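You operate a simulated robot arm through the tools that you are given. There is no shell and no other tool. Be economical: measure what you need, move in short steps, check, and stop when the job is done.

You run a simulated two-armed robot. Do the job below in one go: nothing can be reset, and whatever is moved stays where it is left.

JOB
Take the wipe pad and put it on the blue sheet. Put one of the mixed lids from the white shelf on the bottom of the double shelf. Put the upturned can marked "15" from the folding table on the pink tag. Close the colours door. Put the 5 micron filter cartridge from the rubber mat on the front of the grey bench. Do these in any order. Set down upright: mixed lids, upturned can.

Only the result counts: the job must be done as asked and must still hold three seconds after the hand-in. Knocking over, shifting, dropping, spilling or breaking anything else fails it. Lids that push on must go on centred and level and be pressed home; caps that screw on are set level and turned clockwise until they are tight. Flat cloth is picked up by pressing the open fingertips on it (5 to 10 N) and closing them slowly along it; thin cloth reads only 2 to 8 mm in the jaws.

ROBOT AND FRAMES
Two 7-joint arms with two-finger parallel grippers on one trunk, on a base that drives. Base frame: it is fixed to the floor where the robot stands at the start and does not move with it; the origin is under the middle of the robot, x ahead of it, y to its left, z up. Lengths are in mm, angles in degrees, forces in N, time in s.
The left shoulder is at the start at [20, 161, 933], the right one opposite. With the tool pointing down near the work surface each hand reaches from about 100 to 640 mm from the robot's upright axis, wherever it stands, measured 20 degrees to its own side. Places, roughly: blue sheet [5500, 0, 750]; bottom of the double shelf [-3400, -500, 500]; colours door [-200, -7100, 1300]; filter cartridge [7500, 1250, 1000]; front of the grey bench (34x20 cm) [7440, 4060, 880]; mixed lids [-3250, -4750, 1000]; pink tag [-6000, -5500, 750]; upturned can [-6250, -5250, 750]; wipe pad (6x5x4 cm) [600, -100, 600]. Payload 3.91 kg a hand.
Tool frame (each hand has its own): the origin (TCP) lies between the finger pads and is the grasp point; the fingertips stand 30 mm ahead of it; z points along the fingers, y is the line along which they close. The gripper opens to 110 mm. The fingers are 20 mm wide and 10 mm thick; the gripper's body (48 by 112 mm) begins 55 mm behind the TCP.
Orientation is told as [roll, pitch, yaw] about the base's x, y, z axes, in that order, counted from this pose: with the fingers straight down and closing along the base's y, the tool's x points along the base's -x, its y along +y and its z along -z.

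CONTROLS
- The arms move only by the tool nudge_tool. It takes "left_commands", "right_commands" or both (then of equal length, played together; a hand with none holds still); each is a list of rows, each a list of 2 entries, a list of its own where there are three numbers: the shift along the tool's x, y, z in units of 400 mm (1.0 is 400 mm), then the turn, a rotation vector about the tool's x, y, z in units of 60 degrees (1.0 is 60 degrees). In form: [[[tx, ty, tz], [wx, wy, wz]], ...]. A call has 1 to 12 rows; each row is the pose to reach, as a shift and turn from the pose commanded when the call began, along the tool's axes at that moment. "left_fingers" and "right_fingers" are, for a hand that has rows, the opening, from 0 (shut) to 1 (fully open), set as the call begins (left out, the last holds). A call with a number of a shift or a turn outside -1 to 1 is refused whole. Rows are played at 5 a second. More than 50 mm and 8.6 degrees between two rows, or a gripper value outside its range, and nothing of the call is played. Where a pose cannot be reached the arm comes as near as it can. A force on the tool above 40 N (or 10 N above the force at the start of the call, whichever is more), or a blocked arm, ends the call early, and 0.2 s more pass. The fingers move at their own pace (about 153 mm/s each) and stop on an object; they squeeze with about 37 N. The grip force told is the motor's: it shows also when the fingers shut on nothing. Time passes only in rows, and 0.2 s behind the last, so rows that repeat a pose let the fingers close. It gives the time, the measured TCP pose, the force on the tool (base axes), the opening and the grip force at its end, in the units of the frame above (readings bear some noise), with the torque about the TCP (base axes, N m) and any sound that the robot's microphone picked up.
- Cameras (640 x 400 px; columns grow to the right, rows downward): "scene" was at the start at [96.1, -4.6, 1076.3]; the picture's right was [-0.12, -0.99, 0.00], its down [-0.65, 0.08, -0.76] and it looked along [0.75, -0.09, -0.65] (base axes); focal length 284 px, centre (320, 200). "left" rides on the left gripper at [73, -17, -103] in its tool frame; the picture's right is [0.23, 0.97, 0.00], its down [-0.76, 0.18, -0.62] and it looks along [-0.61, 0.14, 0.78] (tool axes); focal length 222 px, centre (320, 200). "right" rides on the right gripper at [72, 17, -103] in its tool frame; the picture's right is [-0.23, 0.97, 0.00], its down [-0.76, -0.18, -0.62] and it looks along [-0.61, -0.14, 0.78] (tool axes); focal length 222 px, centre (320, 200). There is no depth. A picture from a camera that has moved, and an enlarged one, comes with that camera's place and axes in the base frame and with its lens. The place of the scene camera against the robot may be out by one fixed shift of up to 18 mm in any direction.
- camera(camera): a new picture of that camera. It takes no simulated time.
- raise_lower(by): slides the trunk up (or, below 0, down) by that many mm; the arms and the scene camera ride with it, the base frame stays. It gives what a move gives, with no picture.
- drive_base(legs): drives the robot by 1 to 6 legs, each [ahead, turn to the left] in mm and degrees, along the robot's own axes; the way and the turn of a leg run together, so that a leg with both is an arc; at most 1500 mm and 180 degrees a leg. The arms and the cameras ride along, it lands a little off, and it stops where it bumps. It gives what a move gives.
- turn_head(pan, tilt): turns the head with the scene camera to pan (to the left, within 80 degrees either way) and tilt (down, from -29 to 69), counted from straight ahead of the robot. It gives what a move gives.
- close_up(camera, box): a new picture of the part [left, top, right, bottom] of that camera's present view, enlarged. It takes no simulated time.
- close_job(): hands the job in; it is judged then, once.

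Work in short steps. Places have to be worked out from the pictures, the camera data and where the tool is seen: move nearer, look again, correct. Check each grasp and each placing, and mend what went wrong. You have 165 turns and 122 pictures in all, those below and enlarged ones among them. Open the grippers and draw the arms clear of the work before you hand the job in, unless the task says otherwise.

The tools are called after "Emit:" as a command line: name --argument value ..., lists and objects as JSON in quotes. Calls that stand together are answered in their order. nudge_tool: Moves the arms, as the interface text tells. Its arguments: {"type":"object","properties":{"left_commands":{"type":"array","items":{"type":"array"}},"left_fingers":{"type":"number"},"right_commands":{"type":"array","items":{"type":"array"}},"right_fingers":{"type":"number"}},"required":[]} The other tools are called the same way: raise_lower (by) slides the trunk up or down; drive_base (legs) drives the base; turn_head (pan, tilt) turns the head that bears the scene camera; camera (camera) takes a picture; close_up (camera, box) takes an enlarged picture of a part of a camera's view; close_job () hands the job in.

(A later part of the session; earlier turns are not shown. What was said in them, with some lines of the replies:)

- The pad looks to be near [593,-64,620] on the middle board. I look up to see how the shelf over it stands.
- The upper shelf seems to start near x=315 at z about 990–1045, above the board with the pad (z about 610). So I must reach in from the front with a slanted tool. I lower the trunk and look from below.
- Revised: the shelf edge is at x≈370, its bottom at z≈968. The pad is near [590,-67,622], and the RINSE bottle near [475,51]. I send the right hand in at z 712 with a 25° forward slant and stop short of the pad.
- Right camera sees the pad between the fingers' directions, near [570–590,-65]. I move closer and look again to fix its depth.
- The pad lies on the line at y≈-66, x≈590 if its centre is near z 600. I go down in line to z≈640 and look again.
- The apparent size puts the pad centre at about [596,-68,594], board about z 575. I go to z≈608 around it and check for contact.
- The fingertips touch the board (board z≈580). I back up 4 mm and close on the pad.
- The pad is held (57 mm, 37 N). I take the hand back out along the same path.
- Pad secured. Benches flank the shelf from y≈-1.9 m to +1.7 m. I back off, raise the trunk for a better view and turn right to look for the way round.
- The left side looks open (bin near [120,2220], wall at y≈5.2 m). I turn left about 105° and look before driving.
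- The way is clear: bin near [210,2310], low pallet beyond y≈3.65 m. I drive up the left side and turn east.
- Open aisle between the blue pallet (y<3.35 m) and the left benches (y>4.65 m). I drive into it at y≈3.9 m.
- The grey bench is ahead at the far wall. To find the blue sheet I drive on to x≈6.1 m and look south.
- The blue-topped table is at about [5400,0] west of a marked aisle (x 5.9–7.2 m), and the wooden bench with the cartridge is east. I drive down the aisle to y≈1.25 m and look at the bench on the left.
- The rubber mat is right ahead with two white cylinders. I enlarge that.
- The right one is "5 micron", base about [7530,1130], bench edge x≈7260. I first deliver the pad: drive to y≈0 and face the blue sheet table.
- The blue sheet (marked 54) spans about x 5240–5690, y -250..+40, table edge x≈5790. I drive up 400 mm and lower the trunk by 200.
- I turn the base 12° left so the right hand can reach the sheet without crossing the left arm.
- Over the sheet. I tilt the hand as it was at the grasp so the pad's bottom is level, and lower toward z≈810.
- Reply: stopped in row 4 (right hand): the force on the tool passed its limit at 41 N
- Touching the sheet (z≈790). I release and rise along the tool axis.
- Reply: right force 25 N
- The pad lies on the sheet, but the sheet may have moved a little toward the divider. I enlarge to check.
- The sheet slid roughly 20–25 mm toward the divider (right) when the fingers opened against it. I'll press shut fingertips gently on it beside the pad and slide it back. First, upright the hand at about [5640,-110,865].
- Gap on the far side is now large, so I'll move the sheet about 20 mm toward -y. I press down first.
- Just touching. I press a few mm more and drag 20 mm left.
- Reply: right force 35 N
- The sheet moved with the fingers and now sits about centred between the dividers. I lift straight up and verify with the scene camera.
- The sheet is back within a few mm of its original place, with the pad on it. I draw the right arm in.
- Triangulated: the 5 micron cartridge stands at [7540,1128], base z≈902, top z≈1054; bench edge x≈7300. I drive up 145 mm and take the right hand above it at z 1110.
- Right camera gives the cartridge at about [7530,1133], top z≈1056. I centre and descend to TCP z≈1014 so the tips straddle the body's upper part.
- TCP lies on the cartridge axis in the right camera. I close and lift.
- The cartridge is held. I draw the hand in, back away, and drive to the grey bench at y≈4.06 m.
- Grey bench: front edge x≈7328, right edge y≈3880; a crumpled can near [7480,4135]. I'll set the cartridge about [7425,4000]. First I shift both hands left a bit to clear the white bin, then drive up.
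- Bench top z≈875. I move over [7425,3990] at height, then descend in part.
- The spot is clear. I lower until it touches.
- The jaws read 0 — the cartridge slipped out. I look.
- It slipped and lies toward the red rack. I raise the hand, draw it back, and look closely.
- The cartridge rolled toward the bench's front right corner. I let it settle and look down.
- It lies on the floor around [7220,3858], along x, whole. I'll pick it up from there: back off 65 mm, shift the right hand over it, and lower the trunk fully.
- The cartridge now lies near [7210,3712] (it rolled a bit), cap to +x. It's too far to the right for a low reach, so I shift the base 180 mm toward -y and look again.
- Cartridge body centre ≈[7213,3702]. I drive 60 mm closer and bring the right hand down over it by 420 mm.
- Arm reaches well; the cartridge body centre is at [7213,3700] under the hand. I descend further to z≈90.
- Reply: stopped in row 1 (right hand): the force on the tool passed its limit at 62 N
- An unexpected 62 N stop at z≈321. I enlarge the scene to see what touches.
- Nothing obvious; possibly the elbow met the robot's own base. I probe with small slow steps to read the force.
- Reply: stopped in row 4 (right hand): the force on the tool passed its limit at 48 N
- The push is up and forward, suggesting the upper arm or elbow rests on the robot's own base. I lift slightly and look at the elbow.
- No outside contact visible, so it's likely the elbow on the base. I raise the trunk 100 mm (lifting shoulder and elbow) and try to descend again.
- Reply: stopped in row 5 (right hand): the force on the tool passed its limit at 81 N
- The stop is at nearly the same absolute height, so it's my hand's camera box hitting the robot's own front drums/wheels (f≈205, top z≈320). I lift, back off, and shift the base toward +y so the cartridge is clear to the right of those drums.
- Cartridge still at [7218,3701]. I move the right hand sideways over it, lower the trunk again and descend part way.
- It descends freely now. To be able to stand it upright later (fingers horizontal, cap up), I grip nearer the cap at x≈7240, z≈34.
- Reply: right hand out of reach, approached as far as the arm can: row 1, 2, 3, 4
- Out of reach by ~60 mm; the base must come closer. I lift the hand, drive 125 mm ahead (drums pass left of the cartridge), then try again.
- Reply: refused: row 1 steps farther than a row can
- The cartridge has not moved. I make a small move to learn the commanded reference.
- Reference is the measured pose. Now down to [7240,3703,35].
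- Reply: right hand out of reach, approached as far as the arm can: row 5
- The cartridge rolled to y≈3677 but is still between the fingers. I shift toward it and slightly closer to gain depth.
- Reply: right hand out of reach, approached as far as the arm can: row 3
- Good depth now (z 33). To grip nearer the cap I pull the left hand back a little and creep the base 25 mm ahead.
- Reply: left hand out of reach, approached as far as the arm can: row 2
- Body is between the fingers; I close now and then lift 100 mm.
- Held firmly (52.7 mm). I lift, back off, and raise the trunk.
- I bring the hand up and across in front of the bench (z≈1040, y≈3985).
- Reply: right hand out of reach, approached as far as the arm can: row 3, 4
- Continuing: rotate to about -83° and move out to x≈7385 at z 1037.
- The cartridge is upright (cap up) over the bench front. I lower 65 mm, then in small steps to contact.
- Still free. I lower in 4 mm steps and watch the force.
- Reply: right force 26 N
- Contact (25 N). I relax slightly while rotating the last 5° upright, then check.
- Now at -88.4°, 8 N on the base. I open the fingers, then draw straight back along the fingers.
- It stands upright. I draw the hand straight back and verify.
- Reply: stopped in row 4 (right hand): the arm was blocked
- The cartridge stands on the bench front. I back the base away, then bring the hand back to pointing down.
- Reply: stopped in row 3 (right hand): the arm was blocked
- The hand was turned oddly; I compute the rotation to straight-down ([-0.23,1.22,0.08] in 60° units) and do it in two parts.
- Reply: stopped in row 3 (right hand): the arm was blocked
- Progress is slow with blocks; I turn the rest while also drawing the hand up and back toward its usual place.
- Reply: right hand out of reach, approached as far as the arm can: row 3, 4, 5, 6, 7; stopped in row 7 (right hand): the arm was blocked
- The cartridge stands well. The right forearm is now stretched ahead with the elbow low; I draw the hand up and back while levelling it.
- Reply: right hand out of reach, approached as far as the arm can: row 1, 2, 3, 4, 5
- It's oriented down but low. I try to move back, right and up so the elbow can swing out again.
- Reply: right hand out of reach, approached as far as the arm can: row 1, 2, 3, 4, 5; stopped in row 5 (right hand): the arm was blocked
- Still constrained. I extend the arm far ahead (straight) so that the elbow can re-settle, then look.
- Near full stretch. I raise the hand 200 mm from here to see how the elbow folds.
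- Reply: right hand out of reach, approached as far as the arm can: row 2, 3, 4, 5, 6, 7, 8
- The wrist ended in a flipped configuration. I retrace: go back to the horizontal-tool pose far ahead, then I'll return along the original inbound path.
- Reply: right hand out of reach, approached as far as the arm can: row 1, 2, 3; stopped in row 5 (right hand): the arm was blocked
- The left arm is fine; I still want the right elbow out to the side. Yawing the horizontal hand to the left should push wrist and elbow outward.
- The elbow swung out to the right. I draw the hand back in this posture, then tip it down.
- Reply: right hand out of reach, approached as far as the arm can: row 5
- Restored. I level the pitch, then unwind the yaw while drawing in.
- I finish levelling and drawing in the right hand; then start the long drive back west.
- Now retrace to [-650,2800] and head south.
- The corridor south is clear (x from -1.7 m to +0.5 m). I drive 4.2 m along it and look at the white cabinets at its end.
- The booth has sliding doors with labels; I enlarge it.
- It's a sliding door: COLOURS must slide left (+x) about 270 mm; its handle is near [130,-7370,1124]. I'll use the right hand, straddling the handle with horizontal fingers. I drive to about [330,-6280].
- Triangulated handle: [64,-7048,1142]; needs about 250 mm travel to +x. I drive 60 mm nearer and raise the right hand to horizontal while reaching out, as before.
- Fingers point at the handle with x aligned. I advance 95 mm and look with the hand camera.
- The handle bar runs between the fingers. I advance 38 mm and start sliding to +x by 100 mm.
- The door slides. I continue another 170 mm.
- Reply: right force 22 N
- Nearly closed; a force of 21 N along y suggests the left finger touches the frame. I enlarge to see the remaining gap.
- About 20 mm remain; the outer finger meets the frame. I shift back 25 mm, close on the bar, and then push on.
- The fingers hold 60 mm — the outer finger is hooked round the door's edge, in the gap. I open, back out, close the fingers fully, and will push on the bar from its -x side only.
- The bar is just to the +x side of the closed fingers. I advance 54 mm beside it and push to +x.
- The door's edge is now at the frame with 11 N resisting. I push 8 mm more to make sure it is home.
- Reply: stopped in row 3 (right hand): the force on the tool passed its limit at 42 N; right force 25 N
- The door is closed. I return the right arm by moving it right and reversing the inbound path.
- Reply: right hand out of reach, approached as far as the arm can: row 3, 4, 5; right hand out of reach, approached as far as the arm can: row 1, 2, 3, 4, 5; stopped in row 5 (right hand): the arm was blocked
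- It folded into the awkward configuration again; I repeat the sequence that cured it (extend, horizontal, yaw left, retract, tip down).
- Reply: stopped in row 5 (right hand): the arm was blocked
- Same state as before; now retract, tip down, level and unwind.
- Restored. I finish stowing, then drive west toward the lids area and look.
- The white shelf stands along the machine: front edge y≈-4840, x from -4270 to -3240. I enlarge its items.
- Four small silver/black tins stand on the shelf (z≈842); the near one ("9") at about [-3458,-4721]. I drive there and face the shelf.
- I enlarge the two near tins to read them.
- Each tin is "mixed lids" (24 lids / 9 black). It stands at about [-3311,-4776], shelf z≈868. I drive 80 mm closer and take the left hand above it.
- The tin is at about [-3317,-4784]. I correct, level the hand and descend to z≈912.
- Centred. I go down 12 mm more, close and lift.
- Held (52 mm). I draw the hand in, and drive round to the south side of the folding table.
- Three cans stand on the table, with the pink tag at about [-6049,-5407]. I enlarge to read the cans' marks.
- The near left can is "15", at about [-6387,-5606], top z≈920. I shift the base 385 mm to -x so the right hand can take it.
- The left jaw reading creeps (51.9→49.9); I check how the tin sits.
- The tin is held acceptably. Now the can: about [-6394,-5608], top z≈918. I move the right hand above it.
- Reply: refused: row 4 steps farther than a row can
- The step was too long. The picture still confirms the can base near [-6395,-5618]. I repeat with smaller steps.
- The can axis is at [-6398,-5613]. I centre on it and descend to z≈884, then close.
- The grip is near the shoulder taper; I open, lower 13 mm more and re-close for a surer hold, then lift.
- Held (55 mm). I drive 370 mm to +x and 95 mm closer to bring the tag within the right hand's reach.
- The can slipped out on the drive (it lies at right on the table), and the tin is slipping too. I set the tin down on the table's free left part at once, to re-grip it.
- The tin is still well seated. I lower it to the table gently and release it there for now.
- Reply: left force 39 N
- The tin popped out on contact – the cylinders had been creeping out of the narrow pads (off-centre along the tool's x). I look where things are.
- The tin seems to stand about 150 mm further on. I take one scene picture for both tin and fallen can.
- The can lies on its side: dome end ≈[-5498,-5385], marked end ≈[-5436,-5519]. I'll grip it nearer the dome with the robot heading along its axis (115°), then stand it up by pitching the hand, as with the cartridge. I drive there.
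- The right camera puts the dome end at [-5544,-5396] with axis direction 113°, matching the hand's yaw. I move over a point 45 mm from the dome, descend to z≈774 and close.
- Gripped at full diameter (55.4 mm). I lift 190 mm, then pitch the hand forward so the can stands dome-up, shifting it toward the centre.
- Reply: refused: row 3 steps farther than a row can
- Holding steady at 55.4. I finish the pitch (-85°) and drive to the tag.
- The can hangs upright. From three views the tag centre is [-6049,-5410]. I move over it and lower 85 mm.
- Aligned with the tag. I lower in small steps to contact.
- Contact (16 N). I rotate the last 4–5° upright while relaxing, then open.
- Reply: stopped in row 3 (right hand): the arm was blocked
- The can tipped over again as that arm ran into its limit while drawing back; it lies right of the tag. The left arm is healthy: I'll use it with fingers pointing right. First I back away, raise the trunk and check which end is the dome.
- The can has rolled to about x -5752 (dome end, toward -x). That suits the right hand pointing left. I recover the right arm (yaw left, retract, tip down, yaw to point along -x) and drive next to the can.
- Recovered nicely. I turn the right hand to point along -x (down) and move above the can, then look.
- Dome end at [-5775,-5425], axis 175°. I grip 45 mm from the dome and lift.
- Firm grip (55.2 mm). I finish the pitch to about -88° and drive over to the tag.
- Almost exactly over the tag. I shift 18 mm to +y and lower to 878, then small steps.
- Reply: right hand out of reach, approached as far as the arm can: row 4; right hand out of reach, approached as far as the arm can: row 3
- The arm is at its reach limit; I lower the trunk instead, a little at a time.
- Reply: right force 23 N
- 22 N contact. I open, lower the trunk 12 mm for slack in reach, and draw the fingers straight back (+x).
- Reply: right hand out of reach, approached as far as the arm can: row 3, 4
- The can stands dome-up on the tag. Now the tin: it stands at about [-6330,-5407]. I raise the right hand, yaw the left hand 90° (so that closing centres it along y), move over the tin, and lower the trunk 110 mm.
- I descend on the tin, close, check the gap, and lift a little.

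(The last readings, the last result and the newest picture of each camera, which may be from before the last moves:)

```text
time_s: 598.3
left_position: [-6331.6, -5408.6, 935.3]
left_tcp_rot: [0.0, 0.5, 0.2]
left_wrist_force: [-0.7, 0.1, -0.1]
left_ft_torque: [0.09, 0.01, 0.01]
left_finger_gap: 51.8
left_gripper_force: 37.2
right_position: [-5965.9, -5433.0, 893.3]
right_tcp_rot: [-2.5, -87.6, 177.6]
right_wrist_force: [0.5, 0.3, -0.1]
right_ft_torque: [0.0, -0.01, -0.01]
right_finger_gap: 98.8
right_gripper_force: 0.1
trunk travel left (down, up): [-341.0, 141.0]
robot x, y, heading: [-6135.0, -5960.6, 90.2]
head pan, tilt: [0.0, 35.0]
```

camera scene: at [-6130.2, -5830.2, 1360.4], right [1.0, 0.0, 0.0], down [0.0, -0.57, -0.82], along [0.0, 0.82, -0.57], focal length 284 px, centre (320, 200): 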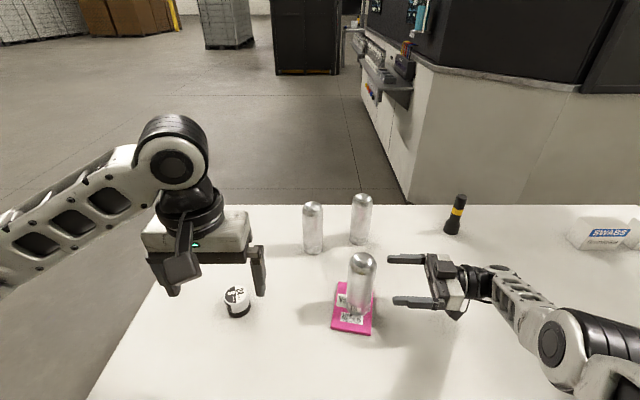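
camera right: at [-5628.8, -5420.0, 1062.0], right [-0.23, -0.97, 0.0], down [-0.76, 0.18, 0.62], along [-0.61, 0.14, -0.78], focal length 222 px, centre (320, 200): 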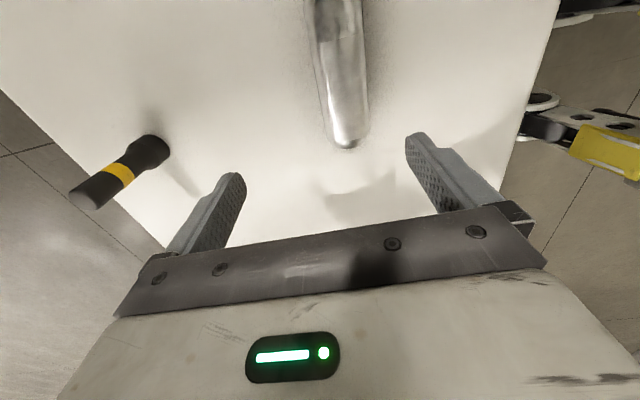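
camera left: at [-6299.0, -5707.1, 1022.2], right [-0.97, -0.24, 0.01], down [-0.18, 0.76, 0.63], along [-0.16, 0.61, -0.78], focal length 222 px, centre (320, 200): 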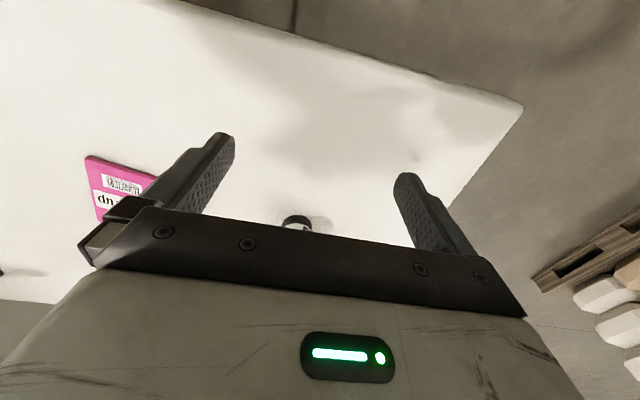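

Held. I back off, tuck the right arm (retract, tip down), and drive back east, a known clear way.

Emit:
drive_base --legs '[[-200, 0]]'

Emit:
nudge_tool --right_commands '[[[0, 0.09, 0], [0, 0, 0]], [[0, 0.18, 0], [0, 0, 0]], [[0, 0.27, 0], [0, 0, 0]], [[0, 0.36, 0], [0, 0, 0]]]'

Emit:
nudge_tool --right_commands '[[[0, 0, 0], [0, 0.14, 0]], [[0, 0, 0], [0, 0.28, 0]], [[0, 0, 0], [0, 0.42, 0]], [[0, 0, 0], [0, 0.56, 0]], [[0, 0, 0], [0, 0.7, 0]], [[0, 0, 0], [0, 0.84, 0]], [[0, 0, 0], [0, 0.98, 0]]]'

Emit:
drive_base --legs '[[0, -90], [1400, 0], [1400, 0], [1400, 0], [1280, 0]]'

Emit:
drive_base --legs '[[0, 90], [1450, 0], [1450, 0], [1450, 0], [1450, 0]]'

```text
time_s: 599.9
left_position: [-6331.1, -5605.3, 934.2]
left_tcp_rot: [0.0, 0.5, 0.1]
left_wrist_force: [-0.8, -0.3, -1.0]
left_ft_torque: [0.01, -0.01, -0.02]
left_finger_gap: 52.2
left_gripper_force: 36.9
right_position: [-5964.6, -5630.0, 893.0]
right_tcp_rot: [-2.6, -87.6, 177.6]
right_wrist_force: [0.4, 0.3, 0.4]
right_ft_torque: [0.0, 0.0, 0.02]
right_finger_gap: 99.0
right_gripper_force: 0.0
trunk travel left (down, up): [-341.0, 141.0]
robot x, y, heading: [-6132.8, -6153.8, 90.5]
head pan, tilt: [0.0, 35.0]
```

```text
time_s: 600.9
left_position: [-6332.4, -5606.1, 934.4]
left_tcp_rot: [0.0, 0.6, 0.2]
left_wrist_force: [0.7, -0.7, -1.3]
left_ft_torque: [0.01, 0.0, -0.01]
left_finger_gap: 52.3
left_gripper_force: 37.1
right_position: [-5977.1, -5773.5, 894.3]
right_tcp_rot: [-2.5, -87.6, 177.5]
right_wrist_force: [0.4, 0.7, -0.8]
right_ft_torque: [-0.01, -0.01, 0.0]
right_finger_gap: 99.1
right_gripper_force: 0.1
trunk travel left (down, up): [-341.0, 141.0]
robot x, y, heading: [-6136.2, -6156.3, 90.4]
head pan, tilt: [0.0, 35.0]
```

```text
time_s: 602.5
left_position: [-6331.5, -5605.3, 934.1]
left_tcp_rot: [0.1, 0.5, 0.2]
left_wrist_force: [0.7, 0.5, -0.5]
left_ft_torque: [-0.02, 0.04, -0.01]
left_finger_gap: 52.1
left_gripper_force: 37.1
right_position: [-5976.6, -5773.3, 892.5]
right_tcp_rot: [-0.2, -28.5, 175.0]
right_wrist_force: [0.2, -0.2, -0.7]
right_ft_torque: [-0.01, -0.03, 0.01]
right_finger_gap: 99.2
right_gripper_force: 0.1
trunk travel left (down, up): [-341.0, 141.0]
robot x, y, heading: [-6130.2, -6158.1, 90.5]
head pan, tilt: [0.0, 35.0]
```

```text
time_s: 632.4
left_position: [-107.2, -5865.3, 934.3]
left_tcp_rot: [0.2, 0.5, -89.9]
left_wrist_force: [-0.7, -0.1, -0.2]
left_ft_torque: [-0.01, -0.01, -0.04]
left_finger_gap: 51.9
left_gripper_force: 37.4
right_position: [-274.9, -6219.3, 893.0]
right_tcp_rot: [-0.1, -28.7, 85.0]
right_wrist_force: [-0.2, 0.5, -0.6]
right_ft_torque: [-0.02, 0.03, 0.02]
right_finger_gap: 98.9
right_gripper_force: 0.1
trunk travel left (down, up): [-341.0, 141.0]
robot x, y, heading: [-657.6, -6056.9, 0.2]
head pan, tilt: [0.0, 35.0]
```

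```text
time_s: 664.0
left_position: [-796.9, 323.1, 934.4]
left_tcp_rot: [0.1, 0.5, -0.6]
left_wrist_force: [0.5, -0.4, 0.2]
left_ft_torque: [0.0, -0.01, 0.0]
left_finger_gap: 52.0
left_gripper_force: 36.9
right_position: [-445.4, 151.0, 893.1]
right_tcp_rot: [-0.2, -28.8, 174.3]
right_wrist_force: [-0.9, -0.2, 0.8]
right_ft_torque: [0.0, -0.01, 0.03]
right_finger_gap: 98.9
right_gripper_force: 0.0
trunk travel left (down, up): [-341.0, 141.0]
robot x, y, heading: [-611.0, -230.0, 89.7]
head pan, tilt: [0.0, 35.0]
```

The tin is steady at 52 mm. I face the double shelf and use the last picture as an enlarged view of it.

Emit:
drive_base --legs '[[0, 95.8]]'

Emit:
turn_head --pan 0 --tilt 16

Emit:
close_up --camera "scene" --box '[190, 80, 470, 300]'

```text
time_s: 668.4
left_position: [-1141.5, -471.0, 934.2]
left_tcp_rot: [0.1, 0.4, 94.8]
left_wrist_force: [0.0, -0.8, -0.5]
left_ft_torque: [-0.02, 0.02, 0.02]
left_finger_gap: 52.1
left_gripper_force: 37.2
right_position: [-1002.1, -104.5, 893.8]
right_tcp_rot: [0.0, -28.7, -90.4]
right_wrist_force: [-0.4, 1.0, -0.3]
right_ft_torque: [-0.04, 0.02, 0.02]
right_finger_gap: 99.0
right_gripper_force: 0.1
trunk travel left (down, up): [-341.0, 141.0]
robot x, y, heading: [-605.6, -231.5, -175.4]
head pan, tilt: [0.0, 35.0]
```

```text
time_s: 669.2
left_position: [-1141.2, -471.9, 932.7]
left_tcp_rot: [0.1, 0.6, 94.7]
left_wrist_force: [0.5, -0.2, -0.7]
left_ft_torque: [0.01, -0.03, 0.03]
left_finger_gap: 51.7
left_gripper_force: 36.7
right_position: [-1001.8, -105.8, 893.4]
right_tcp_rot: [-0.2, -28.7, -90.5]
right_wrist_force: [0.2, -0.2, 0.1]
right_ft_torque: [0.06, 0.01, -0.01]
right_finger_gap: 98.8
right_gripper_force: 0.1
trunk travel left (down, up): [-341.0, 141.0]
robot x, y, heading: [-602.7, -233.3, -175.0]
head pan, tilt: [0.0, 16.0]
```

```text
1.82 times, centred on (330, 190) of scene
camera zoom: at [-734.8, -240.3, 1280.6], right [-0.08, 1.0, 0.0], down [0.28, 0.02, -0.96], along [-0.96, -0.08, -0.28], focal length 517 px, centre (302, 218)
```

zoom: 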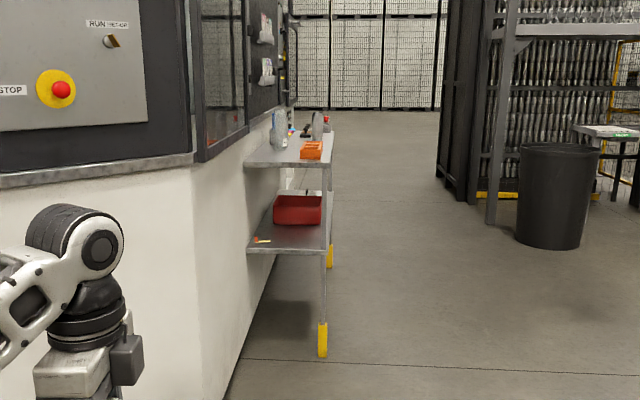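

The double shelf stands along the machine's north side: front edge y≈-324, posts at x≈-2848 and -3951, lower board z≈521, upper about 900; a red box lies beyond x≈-3258. I'll set the tin near [-3100,-430]. I tuck the right hand, drive to [-3290,480], face south and lower the trunk.

Emit:
nudge_tool --right_commands '[[[0, 0.1, 0], [0, 0, 0]], [[0, 0.2, 0], [0, 0, 0]], [[0, 0.3, 0], [0, 0, 0]]]'

Emit:
drive_base --legs '[[0, -19.9], [1400, 0], [1378, 0], [0, 104.9]]'

Emit:
raise_lower --by -338

```text
time_s: 670.0
left_position: [-1140.2, -470.9, 934.6]
left_tcp_rot: [0.0, 0.5, 94.7]
left_wrist_force: [0.0, 0.0, -0.7]
left_ft_torque: [-0.01, -0.03, 0.0]
left_finger_gap: 51.9
left_gripper_force: 37.0
right_position: [-891.9, -104.8, 893.7]
right_tcp_rot: [0.1, -28.8, -90.5]
right_wrist_force: [0.7, 0.6, 0.2]
right_ft_torque: [-0.01, 0.02, -0.01]
right_finger_gap: 98.9
right_gripper_force: 0.0
right hand out of reach, approached as far as the arm can: row 3
trunk travel left (down, up): [-341.0, 141.0]
robot x, y, heading: [-603.0, -232.0, -175.2]
head pan, tilt: [0.0, 16.0]
```

```text
time_s: 688.9
left_position: [-3090.4, -85.8, 934.9]
left_tcp_rot: [0.1, 0.4, -180.1]
left_wrist_force: [-0.6, 1.6, -1.2]
left_ft_torque: [0.02, 0.0, -0.01]
left_finger_gap: 52.1
left_gripper_force: 37.1
right_position: [-3436.1, 193.1, 894.6]
right_tcp_rot: [-0.1, -28.7, -5.0]
right_wrist_force: [0.1, 0.1, 0.0]
right_ft_torque: [0.02, 0.03, -0.01]
right_finger_gap: 99.1
right_gripper_force: 0.0
trunk travel left (down, up): [-341.0, 141.0]
robot x, y, heading: [-3288.1, 466.8, -89.8]
head pan, tilt: [0.0, 16.0]
```

```text
time_s: 692.2
left_position: [-3091.2, -84.8, 595.6]
left_tcp_rot: [0.0, 0.5, -180.0]
left_wrist_force: [0.1, 0.3, -0.8]
left_ft_torque: [-0.04, -0.01, 0.0]
left_finger_gap: 52.0
left_gripper_force: 37.1
right_position: [-3436.1, 192.8, 555.1]
right_tcp_rot: [0.0, -28.6, -5.1]
right_wrist_force: [-0.7, -0.1, -0.3]
right_ft_torque: [0.0, 0.0, 0.03]
right_finger_gap: 99.1
right_gripper_force: 0.0
trunk travel left (down, up): [-3.0, 479.0]
robot x, y, heading: [-3288.4, 464.5, -89.7]
head pan, tilt: [0.0, 16.0]
```

Everything as planned: tin bottom ≈560, board ≈521. I drive straight in 345 mm.

Emit:
drive_base --legs '[[200, 0], [145, 0]]'

Emit:
nudge_tool --left_commands '[[[0, 0, 0.03], [0, 0, 0]], [[0, 0, 0.05], [0, 0, 0]], [[0, 0, 0.06], [0, 0, 0]]]'

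```text
time_s: 694.8
left_position: [-3089.1, -428.0, 596.6]
left_tcp_rot: [0.1, 0.5, -179.9]
left_wrist_force: [-1.1, 0.5, -0.1]
left_ft_torque: [0.01, 0.01, -0.01]
left_finger_gap: 51.9
left_gripper_force: 37.0
right_position: [-3435.6, -150.4, 556.1]
right_tcp_rot: [0.1, -28.7, -5.0]
right_wrist_force: [-0.2, -0.1, -0.6]
right_ft_torque: [-0.02, 0.01, 0.03]
right_finger_gap: 98.8
right_gripper_force: 0.0
trunk travel left (down, up): [-3.0, 479.0]
robot x, y, heading: [-3287.6, 120.1, -89.8]
head pan, tilt: [0.0, 16.0]
```

```text
time_s: 695.6
left_position: [-3089.0, -427.2, 571.5]
left_tcp_rot: [0.2, 0.5, -179.9]
left_wrist_force: [0.5, -0.5, -0.6]
left_ft_torque: [0.01, 0.01, -0.02]
left_finger_gap: 51.9
left_gripper_force: 36.9
right_position: [-3434.2, -149.8, 554.3]
right_tcp_rot: [0.1, -28.7, -5.0]
right_wrist_force: [0.6, 0.3, -0.1]
right_ft_torque: [-0.01, 0.01, 0.02]
right_finger_gap: 99.1
right_gripper_force: 0.1
trunk travel left (down, up): [-3.0, 479.0]
robot x, y, heading: [-3286.7, 123.7, -89.9]
head pan, tilt: [0.0, 16.0]
```

No contact yet. I lower in 3 mm steps and read the force.

Emit:
nudge_tool --left_commands '[[[0, 0, 0.0075], [0, 0, 0]], [[0, 0, 0.015], [0, 0, 0]], [[0, 0, 0.0225], [0, 0, 0]]]'

Emit:
nudge_tool --left_commands '[[[0, 0, 0.005], [0, 0, 0]], [[0, 0, 0.01], [0, 0, 0]]]'

```text
time_s: 696.4
left_position: [-3088.6, -427.1, 563.4]
left_tcp_rot: [0.1, 0.5, -180.0]
left_wrist_force: [-0.9, -0.5, 0.0]
left_ft_torque: [0.02, 0.01, 0.03]
left_finger_gap: 51.8
left_gripper_force: 37.3
right_position: [-3435.1, -150.8, 554.8]
right_tcp_rot: [0.0, -28.7, -5.1]
right_wrist_force: [-1.2, -0.3, 0.5]
right_ft_torque: [-0.02, -0.03, -0.01]
right_finger_gap: 98.8
right_gripper_force: 0.0
trunk travel left (down, up): [-3.0, 479.0]
robot x, y, heading: [-3285.9, 124.7, -89.6]
head pan, tilt: [0.0, 16.0]
```

```text
time_s: 697.0
left_position: [-3089.0, -426.4, 558.9]
left_tcp_rot: [0.1, 0.5, -179.9]
left_wrist_force: [-0.3, 0.1, -1.3]
left_ft_torque: [-0.04, 0.03, 0.01]
left_finger_gap: 51.8
left_gripper_force: 36.3
right_position: [-3434.3, -151.0, 555.4]
right_tcp_rot: [0.0, -28.6, -4.9]
right_wrist_force: [-0.4, 0.3, -0.2]
right_ft_torque: [0.0, -0.01, 0.06]
right_finger_gap: 99.0
right_gripper_force: 0.0
trunk travel left (down, up): [-3.0, 479.0]
robot x, y, heading: [-3284.0, 121.9, -89.7]
head pan, tilt: [0.0, 16.0]
```

Still free; two more 4 mm calls.

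Emit:
nudge_tool --left_commands '[[[0, 0, 0.005], [0, 0, 0]], [[0, 0, 0.01], [0, 0, 0]]]'

Emit:
nudge_tool --left_commands '[[[0, 0, 0.005], [0, 0, 0]], [[0, 0, 0.0075], [0, 0, 0]]]'

```text
time_s: 697.6
left_position: [-3089.1, -428.2, 556.2]
left_tcp_rot: [0.1, 0.4, -180.0]
left_wrist_force: [-0.1, -0.5, -0.4]
left_ft_torque: [-0.01, 0.03, -0.02]
left_finger_gap: 52.1
left_gripper_force: 37.4
right_position: [-3434.3, -150.3, 556.7]
right_tcp_rot: [0.1, -28.7, -5.0]
right_wrist_force: [0.2, 0.0, -0.4]
right_ft_torque: [-0.01, 0.03, -0.01]
right_finger_gap: 99.1
right_gripper_force: 0.1
trunk travel left (down, up): [-3.0, 479.0]
robot x, y, heading: [-3284.4, 124.5, -89.8]
head pan, tilt: [0.0, 16.0]
```

```text
time_s: 698.2
left_position: [-3089.0, -427.5, 553.5]
left_tcp_rot: [0.1, 0.5, -179.8]
left_wrist_force: [-0.9, -0.7, 0.4]
left_ft_torque: [0.07, 0.01, 0.03]
left_finger_gap: 52.0
left_gripper_force: 37.1
right_position: [-3435.6, -150.8, 555.2]
right_tcp_rot: [0.0, -28.7, -5.0]
right_wrist_force: [0.9, 1.1, -0.9]
right_ft_torque: [-0.02, 0.0, -0.02]
right_finger_gap: 99.0
right_gripper_force: 0.1
trunk travel left (down, up): [-3.0, 479.0]
robot x, y, heading: [-3283.9, 125.5, -90.2]
head pan, tilt: [0.0, 16.0]
```

Still free at 553.5; I continue in the same small steps.

Emit:
nudge_tool --left_commands '[[[0, 0, 0.005], [0, 0, 0]], [[0, 0, 0.01], [0, 0, 0]]]'

Emit:
nudge_tool --left_commands '[[[0, 0, 0.004], [0, 0, 0]], [[0, 0, 0.0075], [0, 0, 0]]]'

Emit:
nudge_tool --left_commands '[[[0, 0, 0.004], [0, 0, 0]], [[0, 0, 0.0075], [0, 0, 0]]]'

```text
time_s: 698.8
left_position: [-3089.1, -427.1, 552.6]
left_tcp_rot: [0.5, 0.3, -179.9]
left_wrist_force: [0.7, 3.9, 22.4]
left_ft_torque: [0.45, -0.05, 0.02]
left_finger_gap: 51.8
left_gripper_force: 37.2
right_position: [-3435.2, -150.1, 555.9]
right_tcp_rot: [-0.1, -28.8, -4.9]
right_wrist_force: [0.8, 0.7, 0.3]
right_ft_torque: [0.01, 0.02, 0.01]
right_finger_gap: 99.0
right_gripper_force: 0.0
trunk travel left (down, up): [-3.0, 479.0]
robot x, y, heading: [-3283.3, 127.4, -90.3]
head pan, tilt: [0.0, 16.0]
```

```text
time_s: 699.4
left_position: [-3088.8, -428.7, 552.3]
left_tcp_rot: [0.8, 0.4, -179.9]
left_wrist_force: [3.1, 7.0, 38.5]
left_ft_torque: [0.56, -0.05, -0.04]
left_finger_gap: 51.9
left_gripper_force: 37.3
right_position: [-3434.8, -149.4, 556.0]
right_tcp_rot: [-0.1, -28.9, -5.0]
right_wrist_force: [0.0, 0.6, 0.0]
right_ft_torque: [-0.02, 0.0, -0.01]
right_finger_gap: 99.2
right_gripper_force: 0.0
trunk travel left (down, up): [-3.0, 479.0]
robot x, y, heading: [-3284.9, 126.6, -89.8]
head pan, tilt: [0.0, 16.0]
```

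```text
time_s: 700.0
left_position: [-3088.3, -429.5, 552.2]
left_tcp_rot: [1.1, 0.2, -179.9]
left_wrist_force: [-0.1, 3.5, 17.6]
left_ft_torque: [0.56, -0.11, 0.0]
left_finger_gap: 52.1
left_gripper_force: 37.3
right_position: [-3434.9, -149.1, 555.7]
right_tcp_rot: [-0.2, -28.7, -5.0]
right_wrist_force: [-0.1, -0.1, 0.1]
right_ft_torque: [0.02, 0.01, 0.0]
right_finger_gap: 99.0
right_gripper_force: 0.1
trunk travel left (down, up): [-3.0, 479.0]
robot x, y, heading: [-3285.9, 124.1, -89.8]
head pan, tilt: [0.0, 16.0]
stopped in row 2 (left hand): the force on the tool passed its limit at 50 N (the readings are from after the stop); the commanded pose is now the measured one
```

Contact made; the tin is still square in the jaws. I open, slide the hand sideways (-x) off the tin, and back straight out.

Emit:
nudge_tool --left_commands '[[[0, 0, 0], [0, 0, 0]], [[0, 0, -0.005], [0, 0, 0]], [[0, 0, -0.01], [0, 0, 0]]]' --left_fingers 0.95

Emit:
nudge_tool --left_commands '[[[-0.05, 0, -0.02], [0, 0, 0]], [[-0.11, 0, -0.03], [0, 0, 0]], [[-0.17, 0, -0.04], [0, 0, 0]]]'

Emit:
drive_base --legs '[[-400, 0]]'

```text
time_s: 700.8
left_position: [-3088.4, -429.0, 551.1]
left_tcp_rot: [0.4, 0.3, -179.9]
left_wrist_force: [-0.3, -2.5, 2.9]
left_ft_torque: [0.05, 0.02, 0.04]
left_finger_gap: 102.8
left_gripper_force: 0.0
right_position: [-3434.5, -149.4, 554.7]
right_tcp_rot: [0.0, -28.8, -5.0]
right_wrist_force: [-0.3, -0.1, -0.5]
right_ft_torque: [0.01, 0.01, 0.01]
right_finger_gap: 99.2
right_gripper_force: 0.1
trunk travel left (down, up): [-3.0, 479.0]
robot x, y, heading: [-3284.0, 123.7, -89.8]
head pan, tilt: [0.0, 16.0]
```

```text
time_s: 701.6
left_position: [-3157.5, -430.1, 568.3]
left_tcp_rot: [0.6, 0.3, -179.9]
left_wrist_force: [0.5, 0.5, -1.3]
left_ft_torque: [0.01, 0.04, 0.02]
left_finger_gap: 104.5
left_gripper_force: 0.1
right_position: [-3434.1, -150.5, 555.3]
right_tcp_rot: [0.0, -28.8, -5.0]
right_wrist_force: [0.2, 0.3, 0.1]
right_ft_torque: [0.01, -0.02, -0.02]
right_finger_gap: 99.1
right_gripper_force: 0.0
trunk travel left (down, up): [-3.0, 479.0]
robot x, y, heading: [-3287.7, 124.1, -89.8]
head pan, tilt: [0.0, 16.0]
```

```text
time_s: 704.1
left_position: [-3160.1, -25.7, 569.2]
left_tcp_rot: [0.7, 0.3, 179.9]
left_wrist_force: [-0.2, -0.7, 0.1]
left_ft_torque: [0.01, 0.0, -0.01]
left_finger_gap: 104.5
left_gripper_force: 0.0
right_position: [-3436.7, 254.6, 555.9]
right_tcp_rot: [-0.1, -28.7, -5.4]
right_wrist_force: [0.1, -0.2, 0.6]
right_ft_torque: [-0.04, 0.02, -0.02]
right_finger_gap: 99.0
right_gripper_force: 0.0
trunk travel left (down, up): [-3.0, 479.0]
robot x, y, heading: [-3287.5, 529.4, -90.0]
head pan, tilt: [0.0, 16.0]
```

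The hand came out without any contact force, both grippers are open and clear, and all five placings are done, so I hand the job in.

Emit:
close_job

```text
The job is handed in.
```

I did all five parts and handed the job in, but two objects got rough handling and one placing was not checked with a camera.

- **Wipe pad:** it is on the blue sheet. Opening the gripper dragged the sheet about 20–25 mm, and I slid it back to within a few millimetres of where it was.
- **Colours door:** it is closed. I pushed it against its stop and it looked shut afterwards.
- **5 micron filter cartridge:** it stands upright on the front of the grey bench. It slipped out of the gripper there once and fell to the floor; I picked it up and put it back.
- **Can "15":** it stands upturned on the pink tag. It fell over on the folding table twice before the final placing.
- **Mixed lids (the "24 lids / 9 black" tin):** I set it down upright on the bottom board of the double shelf, near [-3089, -428]. I had no pictures left, so this rests on position and force readings only. It also popped out of the gripper once on the folding table, where it stayed upright.
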